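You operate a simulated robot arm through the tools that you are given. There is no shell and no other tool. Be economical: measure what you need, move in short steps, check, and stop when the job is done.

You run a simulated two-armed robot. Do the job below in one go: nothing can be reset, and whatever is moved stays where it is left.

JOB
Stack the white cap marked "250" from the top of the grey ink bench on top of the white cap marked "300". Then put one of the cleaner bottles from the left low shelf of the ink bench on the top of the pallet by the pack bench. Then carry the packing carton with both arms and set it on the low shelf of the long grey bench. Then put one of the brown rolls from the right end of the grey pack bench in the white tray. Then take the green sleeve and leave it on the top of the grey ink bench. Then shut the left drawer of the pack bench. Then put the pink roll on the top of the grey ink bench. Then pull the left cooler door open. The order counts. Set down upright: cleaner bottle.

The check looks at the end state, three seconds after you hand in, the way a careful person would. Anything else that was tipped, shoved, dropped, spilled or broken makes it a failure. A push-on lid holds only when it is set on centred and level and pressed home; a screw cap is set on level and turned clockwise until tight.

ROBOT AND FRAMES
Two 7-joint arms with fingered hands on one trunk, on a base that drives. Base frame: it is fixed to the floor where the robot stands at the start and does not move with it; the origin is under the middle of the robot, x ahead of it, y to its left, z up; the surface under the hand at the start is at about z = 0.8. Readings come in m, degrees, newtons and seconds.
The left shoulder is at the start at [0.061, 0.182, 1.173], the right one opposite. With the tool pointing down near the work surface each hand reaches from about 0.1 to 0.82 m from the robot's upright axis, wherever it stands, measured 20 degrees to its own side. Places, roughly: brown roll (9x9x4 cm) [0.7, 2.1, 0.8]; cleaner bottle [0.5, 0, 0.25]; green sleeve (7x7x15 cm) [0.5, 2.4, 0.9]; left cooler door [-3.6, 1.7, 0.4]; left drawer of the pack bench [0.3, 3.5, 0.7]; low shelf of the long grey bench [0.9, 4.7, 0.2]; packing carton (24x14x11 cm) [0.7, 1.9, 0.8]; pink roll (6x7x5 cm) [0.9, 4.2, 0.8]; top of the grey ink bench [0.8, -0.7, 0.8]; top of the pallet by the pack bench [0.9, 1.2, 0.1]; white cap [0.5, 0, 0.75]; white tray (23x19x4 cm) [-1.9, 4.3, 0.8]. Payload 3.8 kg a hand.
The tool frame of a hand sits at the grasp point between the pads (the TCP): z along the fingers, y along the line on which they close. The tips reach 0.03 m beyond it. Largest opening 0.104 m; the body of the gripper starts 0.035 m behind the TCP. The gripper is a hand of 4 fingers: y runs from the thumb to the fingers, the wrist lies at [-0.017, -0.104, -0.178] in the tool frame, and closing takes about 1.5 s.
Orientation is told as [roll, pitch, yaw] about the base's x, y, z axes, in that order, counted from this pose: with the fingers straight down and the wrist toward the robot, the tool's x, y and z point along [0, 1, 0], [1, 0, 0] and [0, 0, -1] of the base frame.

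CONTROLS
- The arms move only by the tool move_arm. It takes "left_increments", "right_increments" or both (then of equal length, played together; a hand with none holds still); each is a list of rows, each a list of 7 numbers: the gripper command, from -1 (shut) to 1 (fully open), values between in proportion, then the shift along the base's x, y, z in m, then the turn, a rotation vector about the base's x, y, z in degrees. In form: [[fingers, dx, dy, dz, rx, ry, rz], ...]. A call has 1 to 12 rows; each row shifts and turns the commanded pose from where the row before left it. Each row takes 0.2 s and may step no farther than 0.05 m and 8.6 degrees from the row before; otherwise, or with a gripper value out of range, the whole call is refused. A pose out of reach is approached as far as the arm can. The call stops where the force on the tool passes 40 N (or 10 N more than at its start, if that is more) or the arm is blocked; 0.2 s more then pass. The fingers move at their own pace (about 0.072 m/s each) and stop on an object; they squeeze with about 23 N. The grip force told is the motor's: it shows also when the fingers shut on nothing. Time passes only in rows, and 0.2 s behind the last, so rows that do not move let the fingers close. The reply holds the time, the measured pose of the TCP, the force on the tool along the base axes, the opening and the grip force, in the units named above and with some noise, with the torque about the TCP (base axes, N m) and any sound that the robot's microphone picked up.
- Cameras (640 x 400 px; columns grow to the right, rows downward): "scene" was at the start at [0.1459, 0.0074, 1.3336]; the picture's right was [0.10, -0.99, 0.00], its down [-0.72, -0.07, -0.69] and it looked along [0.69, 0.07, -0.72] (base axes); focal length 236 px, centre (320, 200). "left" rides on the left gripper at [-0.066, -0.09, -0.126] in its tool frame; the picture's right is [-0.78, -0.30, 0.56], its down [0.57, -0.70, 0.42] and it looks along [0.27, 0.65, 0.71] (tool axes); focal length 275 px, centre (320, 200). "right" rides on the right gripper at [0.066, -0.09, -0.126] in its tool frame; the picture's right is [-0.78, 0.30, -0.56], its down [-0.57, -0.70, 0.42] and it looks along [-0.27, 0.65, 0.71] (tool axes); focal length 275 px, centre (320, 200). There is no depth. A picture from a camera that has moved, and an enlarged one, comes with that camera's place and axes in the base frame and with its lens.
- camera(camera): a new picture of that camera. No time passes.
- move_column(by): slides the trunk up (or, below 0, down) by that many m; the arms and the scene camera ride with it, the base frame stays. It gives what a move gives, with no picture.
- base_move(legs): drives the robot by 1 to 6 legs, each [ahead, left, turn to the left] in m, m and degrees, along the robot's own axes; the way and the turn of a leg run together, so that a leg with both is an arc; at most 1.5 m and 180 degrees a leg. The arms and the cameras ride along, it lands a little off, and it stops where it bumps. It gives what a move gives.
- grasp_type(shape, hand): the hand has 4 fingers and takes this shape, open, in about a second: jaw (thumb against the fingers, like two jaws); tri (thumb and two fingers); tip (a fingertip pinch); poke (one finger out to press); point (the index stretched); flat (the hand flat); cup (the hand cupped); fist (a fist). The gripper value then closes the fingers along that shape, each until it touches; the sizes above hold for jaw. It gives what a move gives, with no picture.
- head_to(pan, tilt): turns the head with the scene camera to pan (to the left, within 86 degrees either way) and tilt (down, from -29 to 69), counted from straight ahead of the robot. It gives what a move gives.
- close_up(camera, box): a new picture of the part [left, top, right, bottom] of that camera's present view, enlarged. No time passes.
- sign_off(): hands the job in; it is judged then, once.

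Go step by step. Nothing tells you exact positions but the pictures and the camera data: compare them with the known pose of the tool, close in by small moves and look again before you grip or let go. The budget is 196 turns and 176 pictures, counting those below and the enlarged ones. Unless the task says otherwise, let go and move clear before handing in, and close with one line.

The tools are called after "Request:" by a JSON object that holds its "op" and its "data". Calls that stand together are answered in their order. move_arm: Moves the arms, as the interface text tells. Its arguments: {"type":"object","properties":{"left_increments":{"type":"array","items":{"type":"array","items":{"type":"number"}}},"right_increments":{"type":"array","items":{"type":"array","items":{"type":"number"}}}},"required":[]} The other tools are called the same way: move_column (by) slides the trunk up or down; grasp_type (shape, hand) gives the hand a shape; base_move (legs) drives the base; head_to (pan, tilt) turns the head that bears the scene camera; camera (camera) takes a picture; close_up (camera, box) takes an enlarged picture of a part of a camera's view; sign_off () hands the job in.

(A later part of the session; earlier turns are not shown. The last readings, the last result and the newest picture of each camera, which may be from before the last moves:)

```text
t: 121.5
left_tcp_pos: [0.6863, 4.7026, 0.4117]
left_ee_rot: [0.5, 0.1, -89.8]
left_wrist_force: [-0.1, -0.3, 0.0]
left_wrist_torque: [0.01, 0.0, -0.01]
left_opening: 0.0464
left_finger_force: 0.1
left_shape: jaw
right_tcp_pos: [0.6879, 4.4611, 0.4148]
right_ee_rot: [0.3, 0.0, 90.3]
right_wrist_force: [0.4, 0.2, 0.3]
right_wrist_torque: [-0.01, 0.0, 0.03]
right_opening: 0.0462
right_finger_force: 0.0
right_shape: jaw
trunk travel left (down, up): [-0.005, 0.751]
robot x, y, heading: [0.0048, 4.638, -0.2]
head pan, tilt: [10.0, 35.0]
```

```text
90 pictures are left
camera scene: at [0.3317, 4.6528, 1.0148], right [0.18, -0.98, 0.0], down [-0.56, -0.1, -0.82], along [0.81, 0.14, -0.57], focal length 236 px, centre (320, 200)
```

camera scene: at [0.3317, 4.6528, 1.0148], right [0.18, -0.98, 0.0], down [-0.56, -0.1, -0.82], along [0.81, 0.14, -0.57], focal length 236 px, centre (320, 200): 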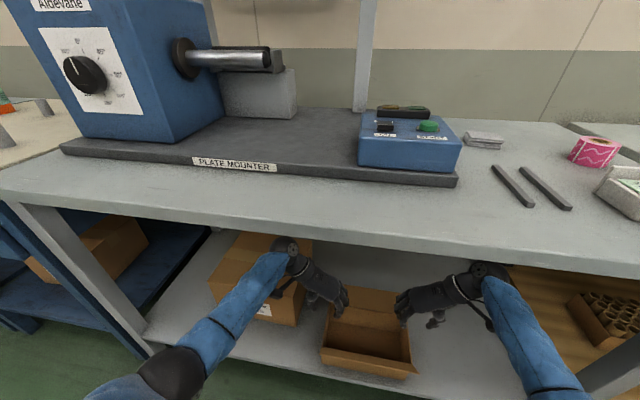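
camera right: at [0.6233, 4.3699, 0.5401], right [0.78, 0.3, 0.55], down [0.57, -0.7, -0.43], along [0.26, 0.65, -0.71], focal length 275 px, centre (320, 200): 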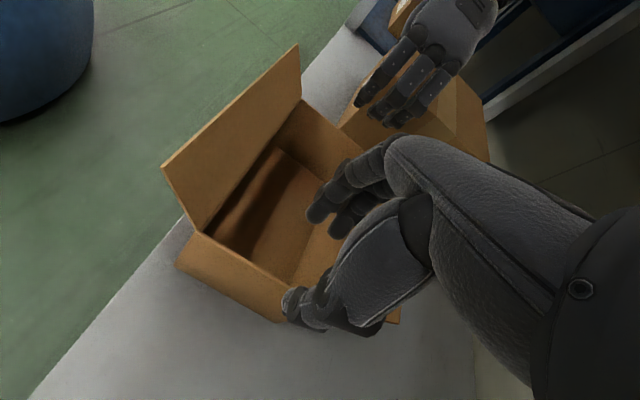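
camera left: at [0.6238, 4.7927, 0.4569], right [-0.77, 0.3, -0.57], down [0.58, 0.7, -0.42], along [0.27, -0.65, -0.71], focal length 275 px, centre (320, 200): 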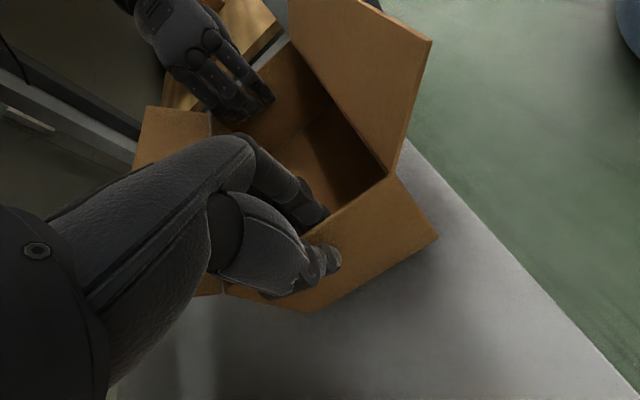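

The carton sits on the shelf. I'll raise the hands another 4 cm to clear the flaps, back out and check it.

Request:
{"op": "move_arm", "data": {"left_increments": [[-0.1, 0, 0, 0.02, 0, 0, 0], [-0.1, 0, 0, 0.02, 0, 0, 0], [-0.1, 0, 0, 0, 0, 0, 0]], "right_increments": [[-0.1, 0, 0, 0.02, 0, 0, 0], [-0.1, 0, 0, 0.02, 0, 0, 0], [-0.1, 0, 0, 0, 0, 0, 0]]}}

Request:
{"op": "base_move", "data": {"legs": [[-0.6, 0, 0]]}}

Request:
{"op": "camera", "data": {"camera": "scene"}}

```text
t: 122.3
left_tcp_pos: [0.6858, 4.7029, 0.4533]
left_ee_rot: [0.5, 0.0, -90.2]
left_wrist_force: [-0.1, 0.4, -0.3]
left_wrist_torque: [0.01, 0.0, -0.05]
left_opening: 0.0465
left_finger_force: 0.0
left_shape: jaw
right_tcp_pos: [0.6884, 4.4619, 0.4551]
right_ee_rot: [0.2, -0.1, 90.3]
right_wrist_force: [0.3, 0.3, -0.9]
right_wrist_torque: [0.0, 0.05, -0.02]
right_opening: 0.0462
right_finger_force: 0.2
right_shape: jaw
trunk travel left (down, up): [-0.005, 0.751]
robot x, y, heading: [0.0105, 4.6342, 0.0]
head pan, tilt: [10.0, 35.0]
```

```text
t: 125.7
left_tcp_pos: [0.0827, 4.7065, 0.4536]
left_ee_rot: [0.5, 0.0, -89.1]
left_wrist_force: [-1.2, -0.2, 0.4]
left_wrist_torque: [0.01, 0.0, 0.0]
left_opening: 0.0467
left_finger_force: 0.0
left_shape: jaw
right_tcp_pos: [0.0889, 4.468, 0.4551]
right_ee_rot: [0.2, -0.1, 91.0]
right_wrist_force: [0.5, 0.5, -0.7]
right_wrist_torque: [0.0, 0.01, 0.0]
right_opening: 0.0463
right_finger_force: 0.0
right_shape: jaw
trunk travel left (down, up): [-0.005, 0.751]
robot x, y, heading: [-0.5947, 4.6316, 0.9]
head pan, tilt: [10.0, 35.0]
```

```text
89 pictures are left
camera scene: at [-0.2704, 4.6521, 1.0147], right [0.19, -0.98, 0.0], down [-0.56, -0.11, -0.82], along [0.8, 0.16, -0.57], focal length 236 px, centre (320, 200)
```

scene: 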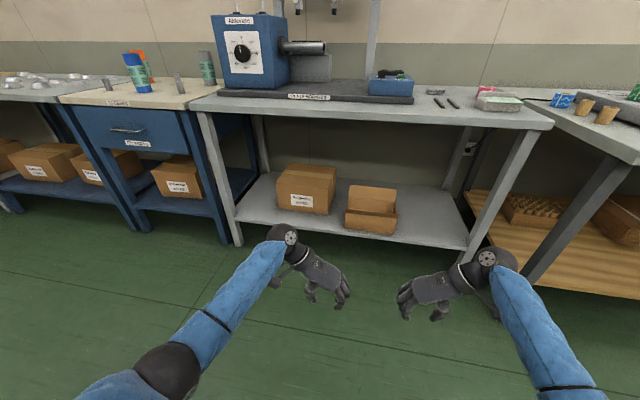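

The carton is settled on the shelf. Next is a brown roll: the front one on the pack bench is near (0.49, 2.09). I'll raise the trunk and arms and drive back there.

Request:
{"op": "move_column", "data": {"by": 0.32}}

Request:
{"op": "move_arm", "data": {"left_increments": [[1, -0.02, 0.01, 0.04, 0, 0, 0], [1, -0.02, 0.01, 0.04, 0, 0, 0], [1, -0.02, 0.01, 0.04, 0, 0, 0], [1, -0.02, 0.01, 0.04, 0, 0, 0], [1, -0.02, 0.01, 0.04, 0, 0, 0], [1, -0.02, 0.01, 0.04, 0, 0, 0], [1, -0.02, 0.01, 0.04, 0, 0, 0]], "right_increments": [[0.4, -0.02, 0, 0.04, 0, 0, -8], [0.4, -0.02, 0, 0.04, 0, 0, -8], [0.4, -0.02, 0, 0.04, 0, 0, -8], [0.4, -0.02, 0, 0.04, 0, 0, -8], [0.4, -0.02, 0, 0.04, 0, 0, -8], [0.4, -0.02, 0, 0.04, 0, 0, -8], [0.4, -0.02, 0, 0.04, 0, 0, -8]]}}

Request:
{"op": "base_move", "data": {"legs": [[0, -1.4, -0.9], [0, -1.31, 0], [0.35, 0, 0]]}}

Request:
{"op": "head_to", "data": {"pan": 0, "tilt": 45}}

Request:
{"op": "camera", "data": {"camera": "scene"}}

```text
t: 128.8
left_tcp_pos: [0.0805, 4.7054, 0.8683]
left_ee_rot: [9.4, -0.1, -89.1]
left_wrist_force: [0.3, 0.1, 0.1]
left_wrist_torque: [0.01, -0.02, -0.01]
left_opening: 0.0464
left_finger_force: 0.0
left_shape: jaw
right_tcp_pos: [0.0872, 4.4657, 0.8682]
right_ee_rot: [-8.8, 0.0, 91.1]
right_wrist_force: [-0.4, 0.4, 0.1]
right_wrist_torque: [0.0, 0.0, 0.0]
right_opening: 0.0464
right_finger_force: 0.1
right_shape: jaw
trunk travel left (down, up): [-0.325, 0.431]
robot x, y, heading: [-0.5932, 4.629, 0.8]
head pan, tilt: [10.0, 35.0]
```

```text
t: 130.4
left_tcp_pos: [-0.0617, 4.78, 1.1472]
left_ee_rot: [9.5, 0.1, -89.2]
left_wrist_force: [-0.5, -0.3, -1.1]
left_wrist_torque: [0.03, 0.02, 0.01]
left_opening: 0.1036
left_finger_force: 0.0
left_shape: jaw
right_tcp_pos: [-0.059, 4.4675, 1.1497]
right_ee_rot: [-8.8, -0.2, 35.1]
right_wrist_force: [-0.7, -0.4, 0.6]
right_wrist_torque: [0.01, -0.07, -0.02]
right_opening: 0.0726
right_finger_force: 0.1
right_shape: jaw
trunk travel left (down, up): [-0.325, 0.431]
robot x, y, heading: [-0.5969, 4.6343, 0.8]
head pan, tilt: [10.0, 35.0]
```

```text
t: 145.6
left_tcp_pos: [0.2863, 2.0313, 1.1446]
left_ee_rot: [9.4, 0.0, -90.4]
left_wrist_force: [0.1, -0.2, -0.6]
left_wrist_torque: [-0.01, 0.02, 0.0]
left_opening: 0.1035
left_finger_force: 0.0
left_shape: jaw
right_tcp_pos: [0.2818, 1.7202, 1.1466]
right_ee_rot: [-8.7, 0.1, 33.9]
right_wrist_force: [0.8, 0.2, -0.1]
right_wrist_torque: [-0.03, 0.01, 0.03]
right_opening: 0.0725
right_finger_force: 0.0
right_shape: jaw
trunk travel left (down, up): [-0.325, 0.431]
robot x, y, heading: [-0.2536, 1.8949, 0.0]
head pan, tilt: [10.0, 35.0]
```

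```text
t: 146.3
left_tcp_pos: [0.2856, 2.0311, 1.1456]
left_ee_rot: [9.5, 0.0, -90.5]
left_wrist_force: [-0.3, -0.2, 0.4]
left_wrist_torque: [0.02, 0.01, -0.05]
left_opening: 0.1038
left_finger_force: 0.0
left_shape: jaw
right_tcp_pos: [0.2824, 1.7196, 1.1475]
right_ee_rot: [-8.7, -0.1, 33.9]
right_wrist_force: [0.0, -0.1, -0.5]
right_wrist_torque: [0.02, -0.02, -0.03]
right_opening: 0.0726
right_finger_force: 0.2
right_shape: jaw
trunk travel left (down, up): [-0.325, 0.431]
robot x, y, heading: [-0.2518, 1.8934, -0.4]
head pan, tilt: [0.0, 45.0]
```

```text
88 pictures are left
camera scene: at [-0.1054, 1.893, 1.3355], right [0.0, -1.0, 0.0], down [-0.71, 0.0, -0.71], along [0.71, 0.0, -0.71], focal length 236 px, centre (320, 200)
```

scene: 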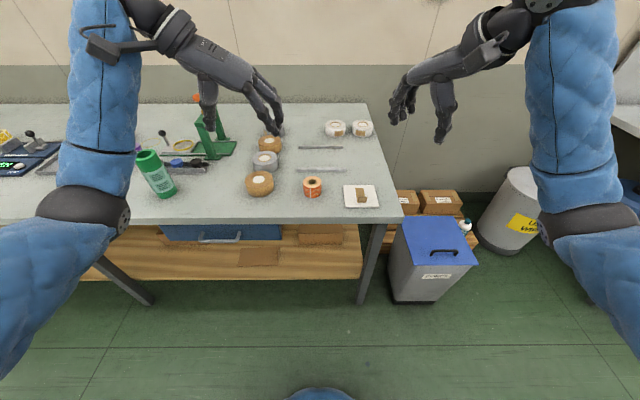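

The front brown roll is at about (0.483, 2.088). I'll drive 0.2 m forward, level the left hand and bring it above the roll.

Request:
{"op": "base_move", "data": {"legs": [[0.2, 0, 0.3]]}}

Request:
{"op": "move_arm", "data": {"left_increments": [[1, 0, 0.02, -0.03, 0, 4.8, 0], [1, 0, 0.02, -0.04, 0, 4.7, 0], [1, 0, 0.017, -0.04, 0, 0, 0], [1, 0, 0, -0.04, 0, 0, 0], [1, 0, 0, -0.03, 0, 0, 0], [1, 0, 0, 0, 0, 0, 0]]}}

Request:
{"op": "camera", "data": {"camera": "left"}}

Request:
{"op": "camera", "data": {"camera": "scene"}}

```text
t: 147.9
left_tcp_pos: [0.4858, 2.0348, 1.146]
left_ee_rot: [9.4, 0.0, -90.0]
left_wrist_force: [-0.3, 0.3, 0.1]
left_wrist_torque: [0.03, 0.04, 0.0]
left_opening: 0.104
left_finger_force: 0.1
left_shape: jaw
right_tcp_pos: [0.4846, 1.7226, 1.1473]
right_ee_rot: [-8.6, 0.0, 34.3]
right_wrist_force: [0.0, 0.4, 0.1]
right_wrist_torque: [-0.01, 0.0, 0.0]
right_opening: 0.0724
right_finger_force: 0.0
right_shape: jaw
trunk travel left (down, up): [-0.325, 0.431]
robot x, y, heading: [-0.0539, 1.8925, 0.2]
head pan, tilt: [0.0, 45.0]
```

```text
t: 149.3
left_tcp_pos: [0.4848, 2.0918, 0.9676]
left_ee_rot: [0.0, 0.0, -90.0]
left_wrist_force: [-0.3, 0.8, 0.0]
left_wrist_torque: [0.0, 0.01, -0.02]
left_opening: 0.1039
left_finger_force: 0.0
left_shape: jaw
right_tcp_pos: [0.4839, 1.7211, 1.1496]
right_ee_rot: [-8.6, -0.2, 34.2]
right_wrist_force: [-0.5, 0.6, -0.6]
right_wrist_torque: [-0.05, -0.02, 0.03]
right_opening: 0.0724
right_finger_force: 0.1
right_shape: jaw
trunk travel left (down, up): [-0.325, 0.431]
robot x, y, heading: [-0.05, 1.8931, 0.6]
head pan, tilt: [0.0, 45.0]
```

```text
87 pictures are left
camera left: at [0.4186, 2.1814, 1.0928], right [-0.78, 0.3, -0.56], down [0.57, 0.7, -0.42], along [0.26, -0.65, -0.71], focal length 275 px, centre (320, 200)
```

left: 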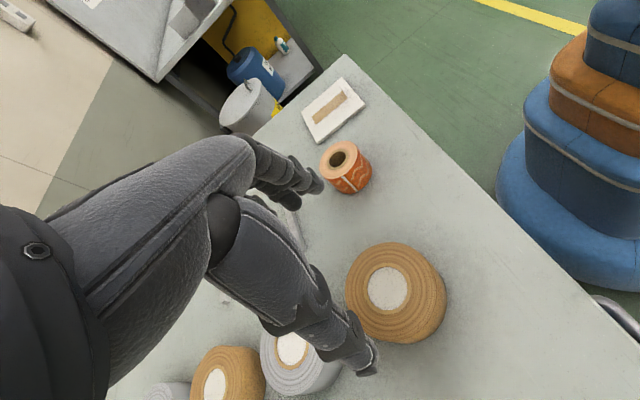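

```text
86 pictures are left
camera scene: at [0.0947, 1.8935, 1.3354], right [0.0, -1.0, 0.0], down [-0.71, 0.0, -0.71], along [0.71, 0.0, -0.71], focal length 236 px, centre (320, 200)
```

scene: 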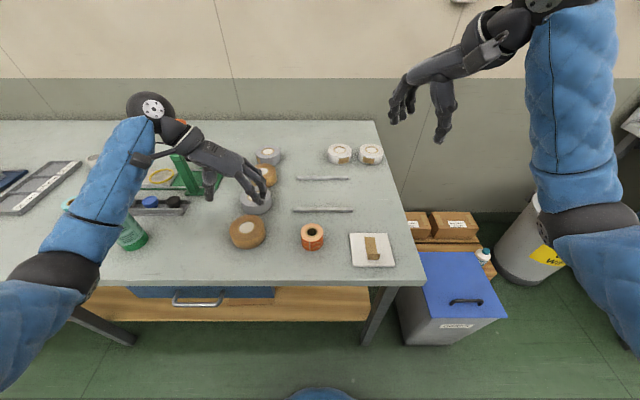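

The wrist view puts the roll at (0.4835, 2.092), right under the hand. I'll go down with the hand fully open.

Request:
{"op": "move_arm", "data": {"left_increments": [[1, -0.001, 0, -0.04, 0, 0, 0], [1, 0, 0, -0.04, 0, 0, 0], [1, 0, 0, -0.02, 0, 0, 0], [1, 0, 0, -0.01, 0, 0, 0], [1, 0, 0, 0, 0, 0, 0]]}}

Request:
{"op": "camera", "data": {"camera": "left"}}

```text
t: 150.5
left_tcp_pos: [0.4847, 2.093, 0.856]
left_ee_rot: [0.0, -0.1, -90.0]
left_wrist_force: [0.7, -0.1, -0.3]
left_wrist_torque: [0.02, 0.01, 0.0]
left_opening: 0.1036
left_finger_force: 0.0
left_shape: jaw
right_tcp_pos: [0.481, 1.7237, 1.1495]
right_ee_rot: [-8.8, -0.2, 34.3]
right_wrist_force: [0.1, -0.8, 0.9]
right_wrist_torque: [0.03, -0.01, 0.0]
right_opening: 0.0725
right_finger_force: 0.2
right_shape: jaw
trunk travel left (down, up): [-0.325, 0.431]
robot x, y, heading: [-0.0525, 1.8935, 0.2]
head pan, tilt: [0.0, 45.0]
```

```text
85 pictures are left
camera left: at [0.419, 2.1817, 0.9807], right [-0.78, 0.3, -0.56], down [0.57, 0.7, -0.42], along [0.26, -0.65, -0.71], focal length 275 px, centre (320, 200)
```

left: 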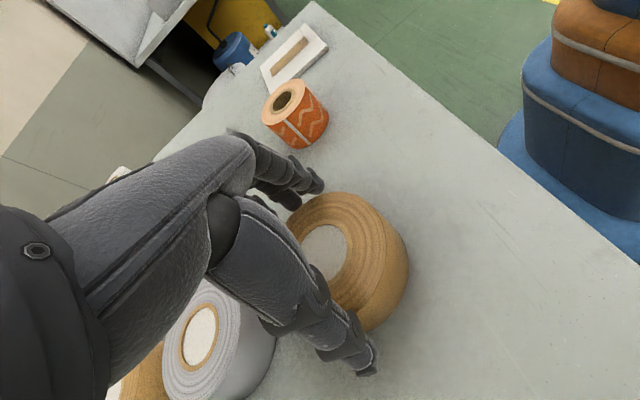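

The fingers straddle the roll without touching. I'll lower another 14 mm and close.

Request:
{"op": "move_arm", "data": {"left_increments": [[1, 0, 0, -0.014, 0, 0, 0], [-0.5, 0, 0, 0, 0, 0, 0], [-1, 0, 0, 0, 0, 0, 0], [-1, 0, 0, 0, 0, 0, 0], [-1, 0, 0, 0, 0, 0, 0], [-1, 0, 0, 0.015, 0, 0, 0], [-1, 0, 0, 0.03, 0, 0, 0], [-1, 0, 0, 0.04, 0, 0, 0], [-1, 0, 0, 0.04, 0, 0, 0], [-1, 0, 0, 0.04, 0, 0, 0]]}}

Request:
{"op": "camera", "data": {"camera": "left"}}

```text
t: 152.7
left_tcp_pos: [0.4827, 2.0893, 1.0067]
left_ee_rot: [0.0, 0.0, -90.1]
left_wrist_force: [-0.7, 0.8, -1.0]
left_wrist_torque: [0.01, -0.02, 0.04]
left_opening: 0.0887
left_finger_force: 23.0
left_shape: jaw
right_tcp_pos: [0.4833, 1.7224, 1.1482]
right_ee_rot: [-8.7, -0.1, 34.3]
right_wrist_force: [1.0, 0.0, -0.3]
right_wrist_torque: [0.01, -0.01, 0.03]
right_opening: 0.0724
right_finger_force: 0.1
right_shape: jaw
trunk travel left (down, up): [-0.325, 0.431]
robot x, y, heading: [-0.0543, 1.8942, 0.2]
head pan, tilt: [0.0, 45.0]
```

```text
84 pictures are left
camera left: at [0.417, 2.1788, 1.1315], right [-0.78, 0.3, -0.56], down [0.57, 0.7, -0.42], along [0.26, -0.65, -0.71], focal length 275 px, centre (320, 200)
```

left: 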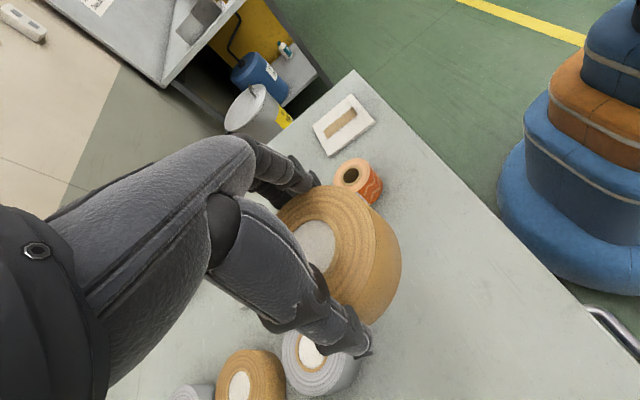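

I have the roll. I'll back away from the bench, turn left to face along the aisle and look for the white tray.

Request:
{"op": "base_move", "data": {"legs": [[-0.6, 0, 0], [0, 0, 110]]}}

Request:
{"op": "head_to", "data": {"pan": 0, "tilt": 22}}

Request:
{"op": "camera", "data": {"camera": "scene"}}

```text
t: 160.7
left_tcp_pos: [-1.0156, 2.3373, 1.0052]
left_ee_rot: [0.0, 0.0, 18.8]
left_wrist_force: [0.0, -1.2, -1.4]
left_wrist_torque: [0.01, 0.02, 0.0]
left_opening: 0.0887
left_finger_force: 22.9
left_shape: jaw
right_tcp_pos: [-0.6683, 2.4556, 1.1475]
right_ee_rot: [-8.7, -0.1, 143.2]
right_wrist_force: [-0.4, -0.3, 0.2]
right_wrist_torque: [0.01, 0.02, 0.0]
right_opening: 0.0725
right_finger_force: 0.0
right_shape: jaw
trunk travel left (down, up): [-0.325, 0.431]
robot x, y, heading: [-0.6569, 1.892, 109.1]
head pan, tilt: [0.0, 45.0]
```

```text
t: 161.5
left_tcp_pos: [-1.0148, 2.3363, 1.0058]
left_ee_rot: [-0.1, 0.0, 18.7]
left_wrist_force: [-0.8, 0.3, -2.4]
left_wrist_torque: [-0.01, 0.01, 0.01]
left_opening: 0.0886
left_finger_force: 23.1
left_shape: jaw
right_tcp_pos: [-0.6667, 2.4555, 1.1486]
right_ee_rot: [-8.7, -0.1, 143.2]
right_wrist_force: [0.0, -0.6, 0.3]
right_wrist_torque: [0.03, -0.02, 0.0]
right_opening: 0.0723
right_finger_force: 0.1
right_shape: jaw
trunk travel left (down, up): [-0.325, 0.431]
robot x, y, heading: [-0.6559, 1.8934, 108.8]
head pan, tilt: [0.0, 22.0]
```

```text
83 pictures are left
camera scene: at [-0.7051, 2.0403, 1.3707], right [0.95, 0.33, 0.0], down [0.12, -0.36, -0.93], along [-0.3, 0.88, -0.38], focal length 236 px, centre (320, 200)
```

scene: 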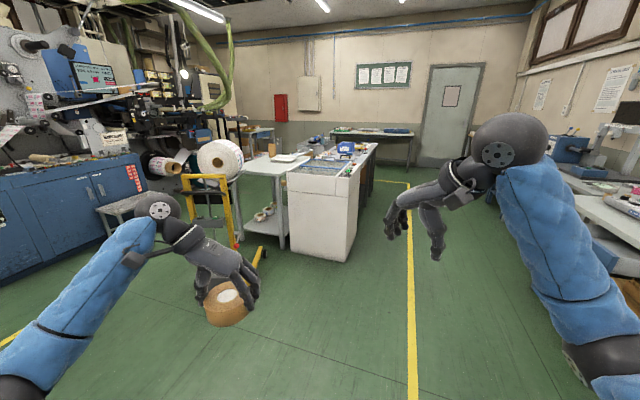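

Request:
{"op": "close_up", "data": {"camera": "scene", "box": [170, 110, 410, 270]}}

```text
2.50 times, centred on (290, 190) of scene
camera zoom: at [-0.7051, 2.0403, 1.3707], right [0.95, 0.33, 0.0], down [0.12, -0.36, -0.93], along [-0.3, 0.88, -0.38], focal length 590 px, centre (395, 225)
```

zoom: 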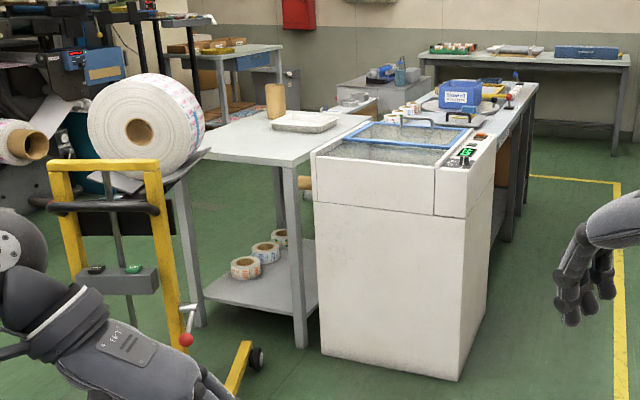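

The tray is at about (-1.90, 4.31) on a narrow table (x -2.05…-1.68, y 3.74…4.6), with the wash tank on its right and a reel truck in front. I'll go around to look at the left-hand side of the table.

Request:
{"op": "base_move", "data": {"legs": [[0.6, 0.85, 0], [0.6, 0.85, -19]]}}

Request:
{"op": "camera", "data": {"camera": "scene"}}

```text
t: 171.8
left_tcp_pos: [-2.7469, 3.1949, 1.0055]
left_ee_rot: [-0.2, 0.0, -1.8]
left_wrist_force: [-0.3, 0.2, -1.2]
left_wrist_torque: [-0.04, -0.02, -0.03]
left_opening: 0.0889
left_finger_force: 23.2
left_shape: jaw
right_tcp_pos: [-2.3796, 3.1848, 1.1485]
right_ee_rot: [-8.6, 0.0, 122.7]
right_wrist_force: [0.0, 0.0, 0.4]
right_wrist_torque: [0.01, -0.01, 0.0]
right_opening: 0.0727
right_finger_force: 0.0
right_shape: jaw
trunk travel left (down, up): [-0.325, 0.431]
robot x, y, heading: [-2.5639, 2.6522, 88.5]
head pan, tilt: [0.0, 22.0]
```

```text
81 pictures are left
camera scene: at [-2.5602, 2.8089, 1.3708], right [1.0, -0.03, 0.0], down [-0.01, -0.38, -0.93], along [0.02, 0.93, -0.38], focal length 236 px, centre (320, 200)
```

scene: 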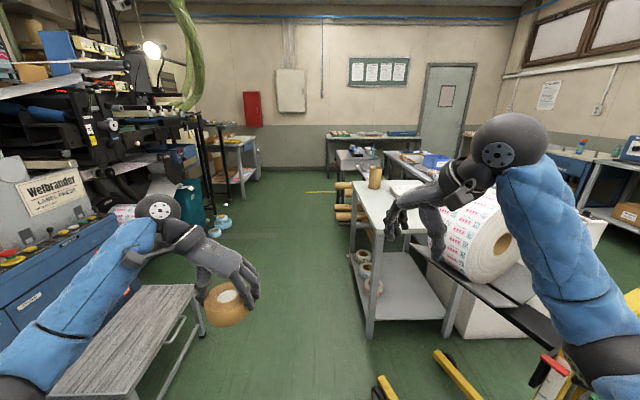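

There's a clear corridor on the left of the table. I'll keep a little left to clear the reel with the right elbow, drive up to y ≈ 4.1, then turn to face the table.

Request:
{"op": "base_move", "data": {"legs": [[0.15, 0.17, 1.5], [0.7, 0, 0]]}}

Request:
{"op": "camera", "data": {"camera": "scene"}}

```text
t: 176.9
left_tcp_pos: [-2.9122, 4.0282, 1.0054]
left_ee_rot: [-0.1, 0.0, -0.9]
left_wrist_force: [-1.3, 0.2, -2.0]
left_wrist_torque: [-0.04, -0.02, 0.04]
left_opening: 0.0887
left_finger_force: 23.4
left_shape: jaw
right_tcp_pos: [-2.5447, 4.0221, 1.1488]
right_ee_rot: [-8.7, 0.0, 123.4]
right_wrist_force: [-0.9, 0.4, 0.3]
right_wrist_torque: [-0.02, 0.0, 0.03]
right_opening: 0.0724
right_finger_force: 0.0
right_shape: jaw
trunk travel left (down, up): [-0.325, 0.431]
robot x, y, heading: [-2.7255, 3.4907, 89.4]
head pan, tilt: [0.0, 22.0]
```

```text
80 pictures are left
camera scene: at [-2.72, 3.6463, 1.3707], right [1.0, -0.01, 0.0], down [-0.01, -0.38, -0.93], along [0.01, 0.93, -0.38], focal length 236 px, centre (320, 200)
```

scene: 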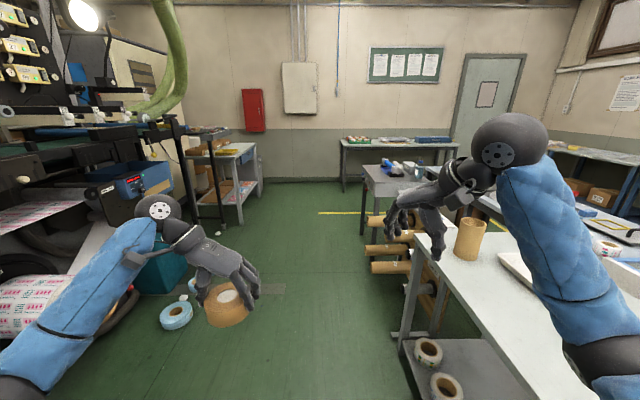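

A brown tube stands on the table at about (-2.14, 4.42), with its top near z 0.98. I'll raise the trunk 0.25 m so arms and roll pass well above it, then drive on and turn to face the tray.

Request:
{"op": "move_column", "data": {"by": 0.25}}

Request:
{"op": "base_move", "data": {"legs": [[0.55, 0, 0], [0, 0, -89.4]]}}

Request:
{"op": "head_to", "data": {"pan": 0, "tilt": 45}}

Request:
{"op": "camera", "data": {"camera": "scene"}}

```text
t: 179.5
left_tcp_pos: [-2.9121, 4.0289, 1.2563]
left_ee_rot: [-0.1, 0.0, -1.1]
left_wrist_force: [0.6, -0.7, -2.3]
left_wrist_torque: [0.01, -0.01, -0.02]
left_opening: 0.0887
left_finger_force: 23.6
left_shape: jaw
right_tcp_pos: [-2.5445, 4.0234, 1.3983]
right_ee_rot: [-8.7, 0.0, 123.5]
right_wrist_force: [-0.4, -0.3, -0.3]
right_wrist_torque: [0.03, 0.04, 0.0]
right_opening: 0.0727
right_finger_force: 0.1
right_shape: jaw
trunk travel left (down, up): [-0.575, 0.181]
robot x, y, heading: [-2.725, 3.4904, 89.1]
head pan, tilt: [0.0, 22.0]
```

```text
t: 186.4
left_tcp_pos: [-2.1821, 4.235, 1.2553]
left_ee_rot: [-0.2, 0.1, -89.6]
left_wrist_force: [0.4, -0.1, -1.7]
left_wrist_torque: [0.0, 0.03, -0.02]
left_opening: 0.0887
left_finger_force: 22.6
left_shape: jaw
right_tcp_pos: [-2.1796, 3.8674, 1.3987]
right_ee_rot: [-8.8, -0.1, 34.8]
right_wrist_force: [-0.4, -0.2, -0.4]
right_wrist_torque: [0.01, 0.03, -0.04]
right_opening: 0.0726
right_finger_force: 0.1
right_shape: jaw
trunk travel left (down, up): [-0.575, 0.181]
robot x, y, heading: [-2.7167, 4.0385, 0.6]
head pan, tilt: [0.0, 22.0]
```

```text
t: 187.3
left_tcp_pos: [-2.1814, 4.2348, 1.2565]
left_ee_rot: [-0.1, 0.0, -89.5]
left_wrist_force: [0.2, -0.3, -1.9]
left_wrist_torque: [0.0, 0.01, 0.01]
left_opening: 0.0886
left_finger_force: 23.0
left_shape: jaw
right_tcp_pos: [-2.1801, 3.8676, 1.3983]
right_ee_rot: [-8.8, 0.0, 34.8]
right_wrist_force: [0.1, -0.3, 0.3]
right_wrist_torque: [0.02, 0.02, -0.04]
right_opening: 0.0724
right_finger_force: 0.0
right_shape: jaw
trunk travel left (down, up): [-0.575, 0.181]
robot x, y, heading: [-2.7154, 4.0337, 0.4]
head pan, tilt: [0.0, 45.0]
```

```text
79 pictures are left
camera scene: at [-2.6171, 4.0351, 1.5872], right [0.01, -1.0, 0.0], down [-0.71, -0.01, -0.71], along [0.71, 0.01, -0.71], focal length 236 px, centre (320, 200)
```

scene: 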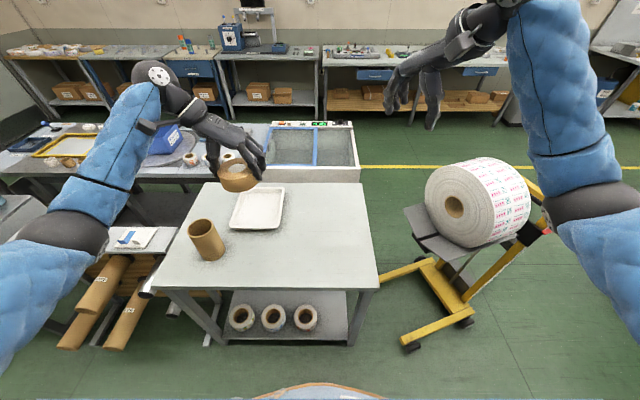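

The tray is at (-1.893, 4.318). I'll drive 11 cm closer, drop the trunk slightly, and yaw the left hand to gain reach while moving over the tray.

Request:
{"op": "base_move", "data": {"legs": [[0.11, 0, 0]]}}

Request:
{"op": "move_column", "data": {"by": -0.15}}

Request:
{"op": "move_arm", "data": {"left_increments": [[-1, 0.01, 0.007, 0, 0, 0, 8.2], [-1, 0.015, 0.007, 0, 0, 0, 8.2], [-1, 0.015, 0.007, 0, 0, 0, 8.2], [-1, 0.015, 0.007, 0, 0, 0, 8.2], [-1, 0.015, 0.007, 0, 0, 0, 8.2], [-1, 0.015, 0.007, 0, 0, 0, 8.2], [-1, 0.015, 0.007, 0, 0, 0, 8.2], [-1, 0.015, 0.007, 0, 0, 0, 8.2], [-1, 0.015, 0.007, 0, 0, 0, 8.2], [-1, 0.015, 0.008, 0, 0, 0, 8.2], [-1, 0.015, 0.008, -0.03, 0, 0, 7.5], [-1, 0.015, 0.005, -0.03, 0, 0, 0]]}}

Request:
{"op": "camera", "data": {"camera": "scene"}}

Request:
{"op": "camera", "data": {"camera": "left"}}

```text
t: 188.5
left_tcp_pos: [-2.0683, 4.2349, 1.2561]
left_ee_rot: [-0.1, -0.1, -89.7]
left_wrist_force: [-0.1, -0.2, -2.1]
left_wrist_torque: [0.01, 0.01, -0.05]
left_opening: 0.0887
left_finger_force: 22.9
left_shape: jaw
right_tcp_pos: [-2.0647, 3.8681, 1.3989]
right_ee_rot: [-8.7, -0.1, 34.7]
right_wrist_force: [-1.0, -0.2, 1.0]
right_wrist_torque: [0.0, 0.05, -0.03]
right_opening: 0.0724
right_finger_force: 0.1
right_shape: jaw
trunk travel left (down, up): [-0.575, 0.181]
robot x, y, heading: [-2.6, 4.0357, 0.7]
head pan, tilt: [0.0, 45.0]
```

```text
t: 190.2
left_tcp_pos: [-2.0688, 4.2347, 1.1071]
left_ee_rot: [0.1, 0.0, -89.6]
left_wrist_force: [0.3, 0.1, -1.8]
left_wrist_torque: [-0.04, 0.01, 0.0]
left_opening: 0.0888
left_finger_force: 23.1
left_shape: jaw
right_tcp_pos: [-2.0663, 3.8681, 1.2496]
right_ee_rot: [-8.8, -0.1, 34.6]
right_wrist_force: [0.1, -0.5, 0.3]
right_wrist_torque: [-0.02, -0.02, -0.01]
right_opening: 0.0727
right_finger_force: 0.2
right_shape: jaw
trunk travel left (down, up): [-0.425, 0.331]
robot x, y, heading: [-2.6005, 4.0359, 0.3]
head pan, tilt: [0.0, 45.0]
```

```text
t: 192.8
left_tcp_pos: [-1.8923, 4.319, 1.0466]
left_ee_rot: [-0.1, 0.0, -0.1]
left_wrist_force: [0.2, 0.7, -1.6]
left_wrist_torque: [-0.01, -0.02, 0.04]
left_opening: 0.0887
left_finger_force: 23.2
left_shape: jaw
right_tcp_pos: [-2.0654, 3.8684, 1.2477]
right_ee_rot: [-8.6, 0.0, 34.7]
right_wrist_force: [0.8, 0.4, -0.1]
right_wrist_torque: [0.02, -0.01, 0.03]
right_opening: 0.0725
right_finger_force: 0.1
right_shape: jaw
trunk travel left (down, up): [-0.425, 0.331]
robot x, y, heading: [-2.6005, 4.0404, 0.5]
head pan, tilt: [0.0, 45.0]
```

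```text
78 pictures are left
camera scene: at [-2.4831, 4.0361, 1.4363], right [0.01, -1.0, 0.0], down [-0.71, -0.01, -0.71], along [0.71, 0.01, -0.71], focal length 236 px, centre (320, 200)
```

scene: 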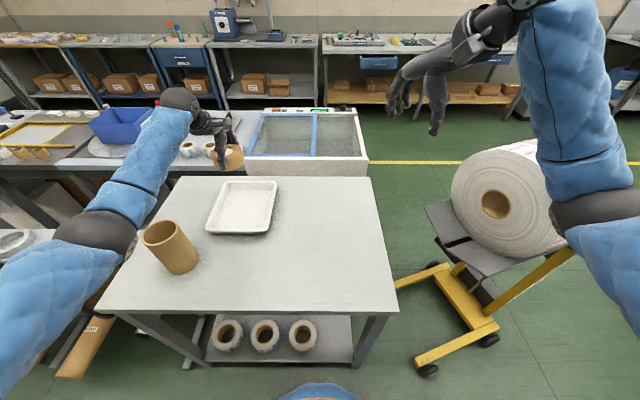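

```text
77 pictures are left
camera left: at [-1.9831, 4.2508, 1.1719], right [-0.3, -0.78, -0.56], down [-0.7, 0.57, -0.42], along [0.65, 0.26, -0.71], focal length 275 px, centre (320, 200)
```

left: 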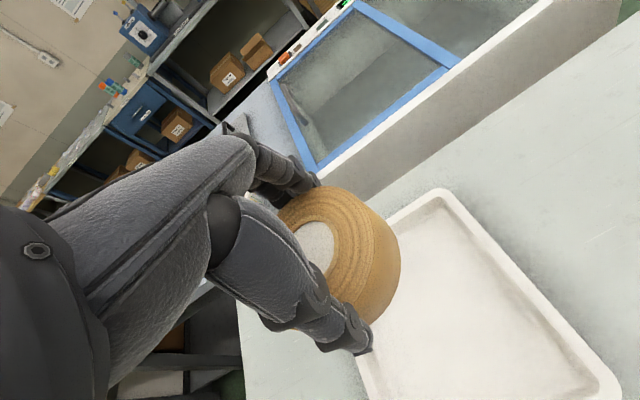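

The tray floor spans about x -2.01…-1.79, y 4.21…4.40, and the roll is above its middle. I'll lower it.

Request:
{"op": "move_arm", "data": {"left_increments": [[-1, -0.004, -0.003, -0.04, 0, 0, 0], [-1, -0.003, -0.003, -0.04, 0, 0, 0], [-1, 0, 0, -0.04, 0, 0, 0], [-1, 0, 0, -0.03, 0, 0, 0], [-1, 0, 0, -0.015, 0, 0, 0], [-1, 0, 0, 0, 0, 0, 0]]}}

Request:
{"op": "camera", "data": {"camera": "left"}}

Request:
{"op": "close_up", "data": {"camera": "scene", "box": [90, 60, 330, 280]}}

```text
t: 194.2
left_tcp_pos: [-1.9025, 4.3103, 0.8811]
left_ee_rot: [-0.1, 0.0, -0.1]
left_wrist_force: [1.0, -1.0, -2.5]
left_wrist_torque: [0.0, 0.0, 0.02]
left_opening: 0.089
left_finger_force: 23.1
left_shape: jaw
right_tcp_pos: [-2.0655, 3.8686, 1.2489]
right_ee_rot: [-8.7, -0.2, 34.7]
right_wrist_force: [-0.4, -0.3, -0.2]
right_wrist_torque: [0.01, -0.02, 0.03]
right_opening: 0.0728
right_finger_force: 0.0
right_shape: jaw
trunk travel left (down, up): [-0.425, 0.331]
robot x, y, heading: [-2.601, 4.0333, 0.2]
head pan, tilt: [0.0, 45.0]
```

```text
76 pictures are left
camera left: at [-1.9923, 4.244, 1.0053], right [-0.3, -0.78, -0.56], down [-0.7, 0.57, -0.42], along [0.65, 0.26, -0.71], focal length 275 px, centre (320, 200)
```

left: 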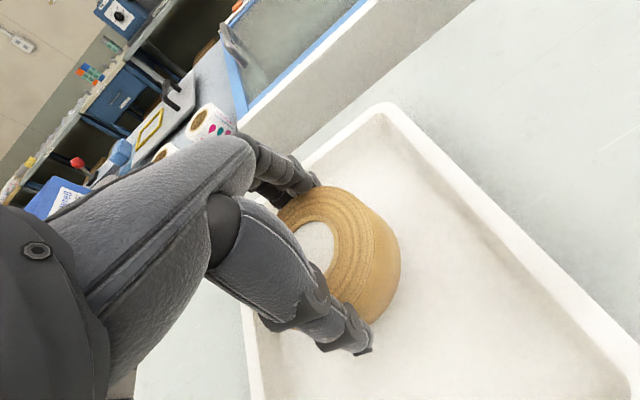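

```text
1.82 times, centred on (210, 170) of scene
camera zoom: at [-2.4837, 4.0361, 1.4364], right [0.01, -1.0, 0.0], down [-0.71, -0.01, -0.71], along [0.71, 0.01, -0.71], focal length 429 px, centre (520, 254)
```

zoom: 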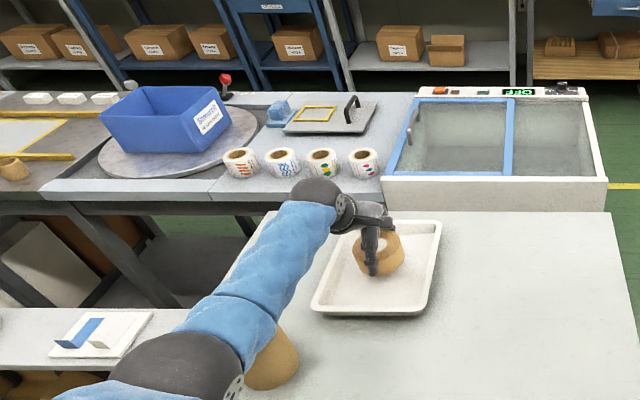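

The roll is inside the tray rim and the forearm is clear of the tube. A few more millimetres to contact.

Request:
{"op": "move_arm", "data": {"left_increments": [[-1, 0, 0, -0.015, 0, 0, 0], [-1, 0, 0, -0.01, 0, 0, 0], [-1, 0, 0, -0.004, 0, 0, 0], [-1, 0, 0, 0, 0, 0, 0]]}}

```text
t: 195.2
left_tcp_pos: [-1.9014, 4.3134, 0.8512]
left_ee_rot: [0.0, 0.0, -0.1]
left_wrist_force: [0.6, 0.2, -2.1]
left_wrist_torque: [0.02, -0.01, -0.04]
left_opening: 0.0889
left_finger_force: 23.1
left_shape: jaw
right_tcp_pos: [-2.0669, 3.869, 1.2486]
right_ee_rot: [-8.8, -0.1, 34.7]
right_wrist_force: [-0.1, 0.2, 0.1]
right_wrist_torque: [0.01, 0.02, 0.0]
right_opening: 0.0728
right_finger_force: 0.1
right_shape: jaw
trunk travel left (down, up): [-0.425, 0.331]
robot x, y, heading: [-2.6017, 4.0371, 0.2]
head pan, tilt: [0.0, 45.0]
```

Request:
{"op": "move_arm", "data": {"left_increments": [[-1, 0, 0, -0.004, 0, 0, 0], [-1, 0, 0, -0.002, 0, 0, 0], [-1, 0, 0, 0, 0, 0, 0]]}}

Request:
{"op": "camera", "data": {"camera": "left"}}

```text
t: 196.0
left_tcp_pos: [-1.8996, 4.3124, 0.8495]
left_ee_rot: [0.0, -0.3, -0.2]
left_wrist_force: [-0.3, -0.8, 13.2]
left_wrist_torque: [0.13, 0.64, 0.03]
left_opening: 0.0887
left_finger_force: 22.7
left_shape: jaw
right_tcp_pos: [-2.0674, 3.867, 1.2492]
right_ee_rot: [-8.7, -0.1, 34.7]
right_wrist_force: [-0.1, 1.0, -0.1]
right_wrist_torque: [0.01, -0.01, -0.02]
right_opening: 0.0725
right_finger_force: 0.0
right_shape: jaw
trunk travel left (down, up): [-0.425, 0.331]
robot x, y, heading: [-2.5992, 4.0344, 0.4]
head pan, tilt: [0.0, 45.0]
```

```text
74 pictures are left
camera left: at [-1.9917, 4.2461, 0.974], right [-0.3, -0.78, -0.56], down [-0.7, 0.57, -0.43], along [0.65, 0.26, -0.71], focal length 275 px, centre (320, 200)
```

left: 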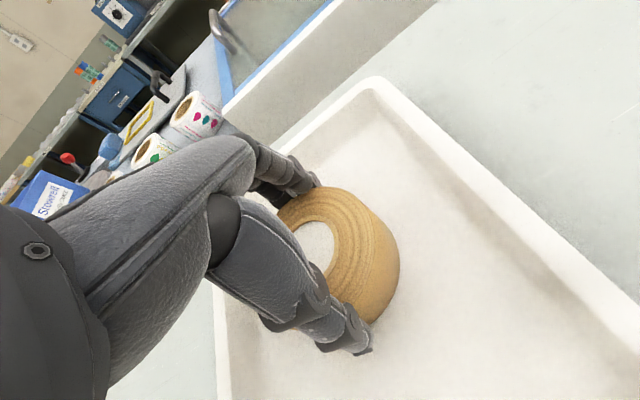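

Contact at 13 N. I'll release and rise straight up.

Request:
{"op": "move_arm", "data": {"left_increments": [[-1, 0, 0, 0.002, 0, 0, 0], [0.9, 0, 0, 0, 0, 0, 0], [1, 0, 0, 0, 0, 0, 0], [1, 0, 0, 0, 0, 0, 0], [1, 0, 0, 0.03, 0, 0, 0], [1, 0, 0, 0.04, 0, 0, 0], [1, 0, 0, 0.04, 0, 0, 0], [1, 0, 0, 0.04, 0, 0, 0], [1, 0, 0, 0.04, 0, 0, 0]]}}

Request:
{"op": "camera", "data": {"camera": "left"}}

```text
t: 198.0
left_tcp_pos: [-1.9034, 4.312, 1.0383]
left_ee_rot: [0.0, -0.1, -0.2]
left_wrist_force: [0.3, -0.3, 0.0]
left_wrist_torque: [0.03, -0.03, -0.03]
left_opening: 0.1036
left_finger_force: 0.1
left_shape: jaw
right_tcp_pos: [-2.0665, 3.8683, 1.249]
right_ee_rot: [-8.6, -0.1, 34.8]
right_wrist_force: [-0.5, -0.5, 0.3]
right_wrist_torque: [-0.01, 0.01, -0.03]
right_opening: 0.0726
right_finger_force: 0.1
right_shape: jaw
trunk travel left (down, up): [-0.425, 0.331]
robot x, y, heading: [-2.6006, 4.0388, 0.2]
head pan, tilt: [0.0, 45.0]
```

```text
73 pictures are left
camera left: at [-1.9935, 4.2455, 1.1635], right [-0.3, -0.78, -0.56], down [-0.7, 0.57, -0.42], along [0.65, 0.26, -0.71], focal length 275 px, centre (320, 200)
```

left: 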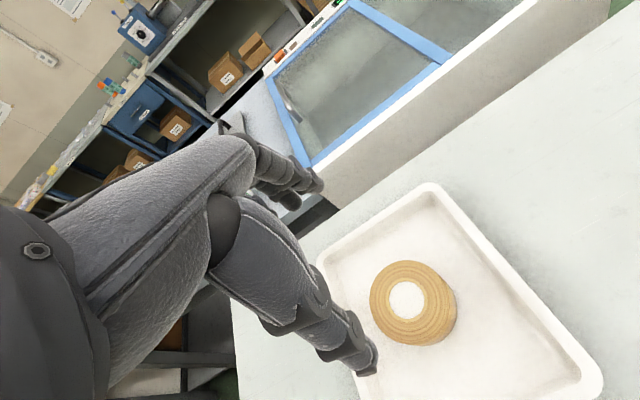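

The roll lies in the tray. Next is the green sleeve near (0.47, 2.39) on the pack bench; I'll raise the trunk and retrace my way back there.

Request:
{"op": "move_column", "data": {"by": 0.15}}

Request:
{"op": "base_move", "data": {"legs": [[-0.11, 0, 0], [0, 0, 89.5], [-1.4, 0, 0], [0, 0, -90], [1.05, -0.2, 0], [1.0, -0.25, 0]]}}

Request:
{"op": "camera", "data": {"camera": "scene"}}

```text
t: 199.8
left_tcp_pos: [-1.9011, 4.3131, 1.1868]
left_ee_rot: [-0.1, 0.0, -0.3]
left_wrist_force: [-0.2, 0.4, 0.0]
left_wrist_torque: [-0.04, -0.04, -0.01]
left_opening: 0.104
left_finger_force: 0.0
left_shape: jaw
right_tcp_pos: [-2.0653, 3.8678, 1.3967]
right_ee_rot: [-8.6, -0.1, 34.8]
right_wrist_force: [-0.4, -0.3, 0.2]
right_wrist_torque: [0.0, -0.04, 0.01]
right_opening: 0.0726
right_finger_force: 0.2
right_shape: jaw
trunk travel left (down, up): [-0.575, 0.181]
robot x, y, heading: [-2.6017, 4.0375, 0.4]
head pan, tilt: [0.0, 45.0]
```

```text
t: 225.0
left_tcp_pos: [0.0507, 2.5159, 1.1877]
left_ee_rot: [0.0, 0.0, -1.0]
left_wrist_force: [-0.7, 0.9, 0.2]
left_wrist_torque: [0.02, -0.01, 0.02]
left_opening: 0.104
left_finger_force: 0.1
left_shape: jaw
right_tcp_pos: [-0.1223, 2.0731, 1.3972]
right_ee_rot: [-8.5, -0.1, 33.9]
right_wrist_force: [-0.5, 0.1, 1.0]
right_wrist_torque: [-0.02, 0.02, 0.0]
right_opening: 0.0726
right_finger_force: 0.1
right_shape: jaw
trunk travel left (down, up): [-0.575, 0.181]
robot x, y, heading: [-0.6582, 2.2472, -0.7]
head pan, tilt: [0.0, 45.0]
```

```text
72 pictures are left
camera scene: at [-0.5573, 2.2475, 1.5871], right [-0.01, -1.0, 0.0], down [-0.71, 0.0, -0.71], along [0.71, 0.0, -0.71], focal length 236 px, centre (320, 200)
```

scene: 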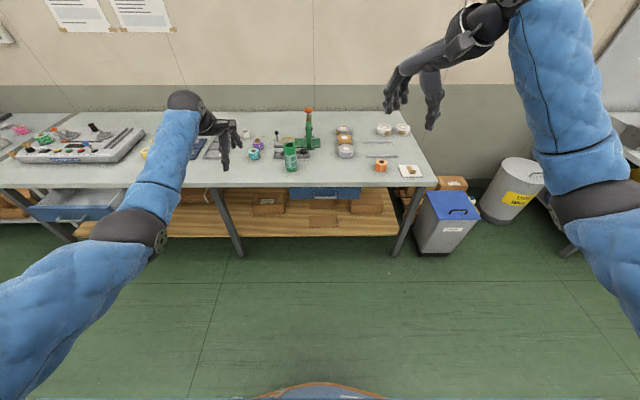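

The sleeve is at about (0.478, 2.405). I'll pull the left hand in, lower the trunk, and drive so that the hand is just above it.

Request:
{"op": "move_arm", "data": {"left_increments": [[1, -0.035, -0.02, 0, 0, 0, 0], [1, -0.035, -0.02, 0, 0, 0, 0], [1, -0.035, -0.02, 0, 0, 0, 0], [1, -0.035, -0.02, 0, 0, 0, 0], [1, -0.035, -0.02, 0, 0, 0, 1]]}}

Request:
{"op": "move_column", "data": {"by": -0.12}}

Request:
{"op": "base_move", "data": {"legs": [[0.58, 0, 0.7]]}}

Request:
{"op": "camera", "data": {"camera": "scene"}}

Request:
{"op": "camera", "data": {"camera": "left"}}

```text
t: 226.2
left_tcp_pos: [-0.1273, 2.4145, 1.1899]
left_ee_rot: [0.1, 0.1, 0.1]
left_wrist_force: [0.3, -0.1, -0.5]
left_wrist_torque: [0.0, -0.02, 0.03]
left_opening: 0.1037
left_finger_force: 0.2
left_shape: jaw
right_tcp_pos: [-0.1219, 2.073, 1.3991]
right_ee_rot: [-8.7, -0.1, 33.9]
right_wrist_force: [0.1, -0.7, -0.6]
right_wrist_torque: [-0.04, 0.01, 0.05]
right_opening: 0.0727
right_finger_force: 0.0
right_shape: jaw
trunk travel left (down, up): [-0.575, 0.181]
robot x, y, heading: [-0.6585, 2.246, -0.4]
head pan, tilt: [0.0, 45.0]
```

```text
t: 227.7
left_tcp_pos: [-0.1258, 2.4162, 1.0689]
left_ee_rot: [0.0, 0.1, 0.0]
left_wrist_force: [-0.5, 0.1, 0.8]
left_wrist_torque: [-0.01, -0.01, 0.0]
left_opening: 0.1036
left_finger_force: 0.0
left_shape: jaw
right_tcp_pos: [-0.1231, 2.0753, 1.2788]
right_ee_rot: [-8.7, -0.1, 33.8]
right_wrist_force: [-0.1, -0.2, 0.3]
right_wrist_torque: [-0.02, -0.01, -0.03]
right_opening: 0.0727
right_finger_force: 0.1
right_shape: jaw
trunk travel left (down, up): [-0.455, 0.301]
robot x, y, heading: [-0.657, 2.2464, -0.2]
head pan, tilt: [0.0, 45.0]
```

```text
t: 231.0
left_tcp_pos: [0.4545, 2.4346, 1.0673]
left_ee_rot: [0.1, 0.0, 1.5]
left_wrist_force: [-0.4, -0.4, -0.1]
left_wrist_torque: [0.01, 0.03, 0.02]
left_opening: 0.1038
left_finger_force: 0.0
left_shape: jaw
right_tcp_pos: [0.4653, 2.0925, 1.2784]
right_ee_rot: [-8.8, 0.0, 35.5]
right_wrist_force: [-0.1, -0.7, 0.4]
right_wrist_torque: [0.0, 0.0, 0.0]
right_opening: 0.0725
right_finger_force: 0.1
right_shape: jaw
trunk travel left (down, up): [-0.455, 0.301]
robot x, y, heading: [-0.0737, 2.2534, 1.3]
head pan, tilt: [0.0, 45.0]
```

```text
71 pictures are left
camera scene: at [0.0407, 2.2553, 1.4666], right [0.02, -1.0, 0.0], down [-0.71, -0.02, -0.71], along [0.71, 0.02, -0.71], focal length 236 px, centre (320, 200)
```

scene: 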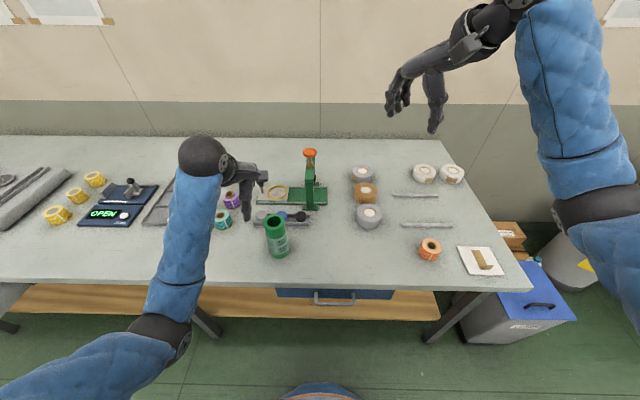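

```text
70 pictures are left
camera left: at [0.3663, 2.3661, 1.1925], right [-0.28, -0.78, -0.56], down [-0.72, 0.55, -0.42], along [0.64, 0.28, -0.71], focal length 275 px, centre (320, 200)
```

left: 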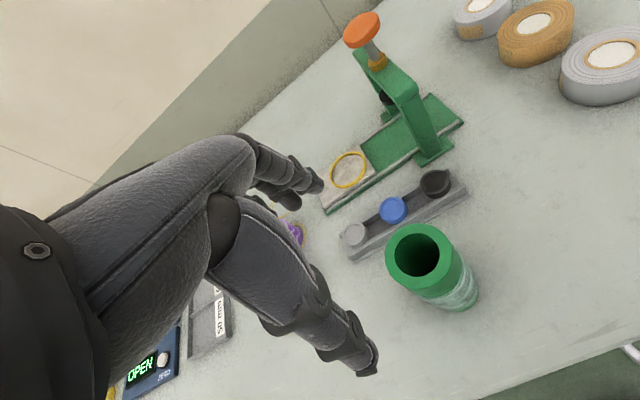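

The sleeve's top is at about (0.467, 2.394, 0.95). I'll shift over it and go down.

Request:
{"op": "move_arm", "data": {"left_increments": [[1, 0.0065, -0.02, 0, 0, 0, -1.5], [1, 0.0065, -0.02, -0.01, 0, 0, 0], [1, 0, 0, -0.03, 0, 0, 0], [1, 0, 0, 0, 0, 0, 0]]}}

Request:
{"op": "camera", "data": {"camera": "left"}}

Request:
{"op": "close_up", "data": {"camera": "scene", "box": [170, 130, 370, 290]}}

```text
t: 232.0
left_tcp_pos: [0.4677, 2.3957, 1.0267]
left_ee_rot: [0.0, 0.0, 0.1]
left_wrist_force: [0.0, -0.3, 0.8]
left_wrist_torque: [0.0, 0.0, 0.0]
left_opening: 0.1037
left_finger_force: 0.0
left_shape: jaw
right_tcp_pos: [0.4661, 2.0936, 1.2769]
right_ee_rot: [-8.7, -0.1, 35.5]
right_wrist_force: [0.5, -0.2, 1.3]
right_wrist_torque: [0.0, 0.01, 0.0]
right_opening: 0.0727
right_finger_force: 0.1
right_shape: jaw
trunk travel left (down, up): [-0.455, 0.301]
robot x, y, heading: [-0.0709, 2.2545, 1.2]
head pan, tilt: [0.0, 45.0]
```

```text
69 pictures are left
camera left: at [0.3778, 2.3286, 1.1513], right [-0.3, -0.78, -0.56], down [-0.7, 0.57, -0.42], along [0.65, 0.27, -0.71], focal length 275 px, centre (320, 200)
```

left: 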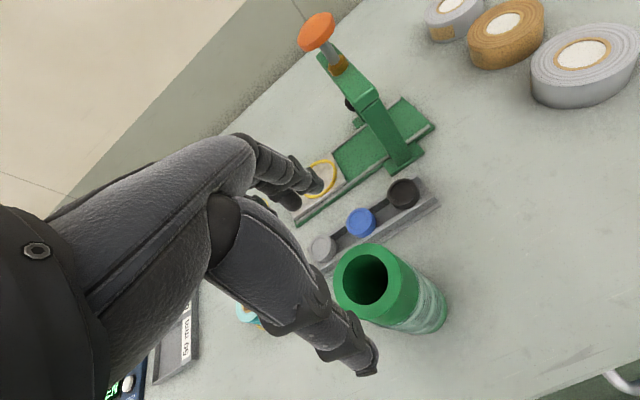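

```text
2.50 times, centred on (270, 210) of scene
camera zoom: at [0.0401, 2.255, 1.4666], right [0.02, -1.0, 0.0], down [-0.71, -0.02, -0.71], along [0.71, 0.02, -0.71], focal length 590 px, centre (445, 175)
```

zoom: 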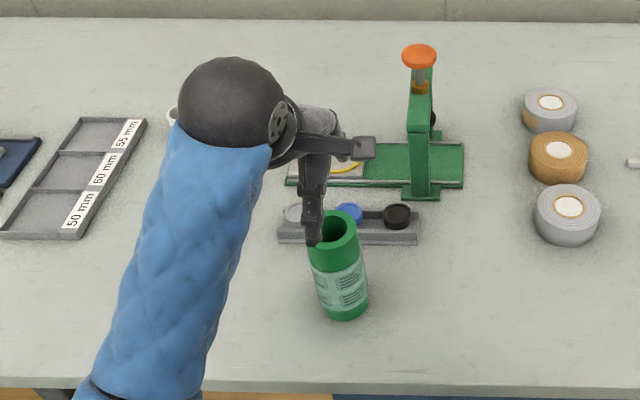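

Both views agree on (0.467, 2.392). I'll go down and close.

Request:
{"op": "move_arm", "data": {"left_increments": [[1, 0, -0.003, -0.03, 0, 0, 0], [1, 0, 0, -0.03, 0, 0, 0], [1, 0, 0, -0.02, 0, 0, 0], [1, 0, 0, -0.015, 0, 0, 0], [1, 0, 0, 0, 0, 0, 0]]}}

Request:
{"op": "camera", "data": {"camera": "left"}}

```text
t: 233.2
left_tcp_pos: [0.4678, 2.3934, 0.9326]
left_ee_rot: [-0.1, 0.0, 0.2]
left_wrist_force: [1.1, -0.3, -0.1]
left_wrist_torque: [0.02, 0.01, 0.02]
left_opening: 0.1036
left_finger_force: 0.0
left_shape: jaw
right_tcp_pos: [0.4653, 2.0937, 1.2785]
right_ee_rot: [-8.7, -0.1, 35.5]
right_wrist_force: [-0.6, 0.3, -0.7]
right_wrist_torque: [0.04, 0.04, 0.03]
right_opening: 0.0727
right_finger_force: 0.1
right_shape: jaw
trunk travel left (down, up): [-0.455, 0.301]
robot x, y, heading: [-0.0691, 2.2526, 1.4]
head pan, tilt: [0.0, 45.0]
```

```text
67 pictures are left
camera left: at [0.3769, 2.3256, 1.0573], right [-0.3, -0.78, -0.56], down [-0.7, 0.57, -0.42], along [0.65, 0.27, -0.71], focal length 275 px, centre (320, 200)
```

left: 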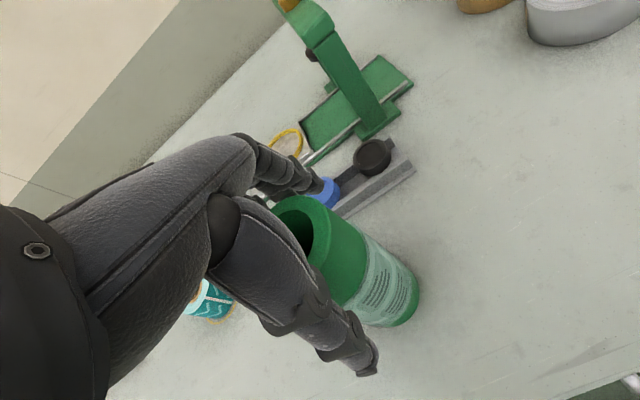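

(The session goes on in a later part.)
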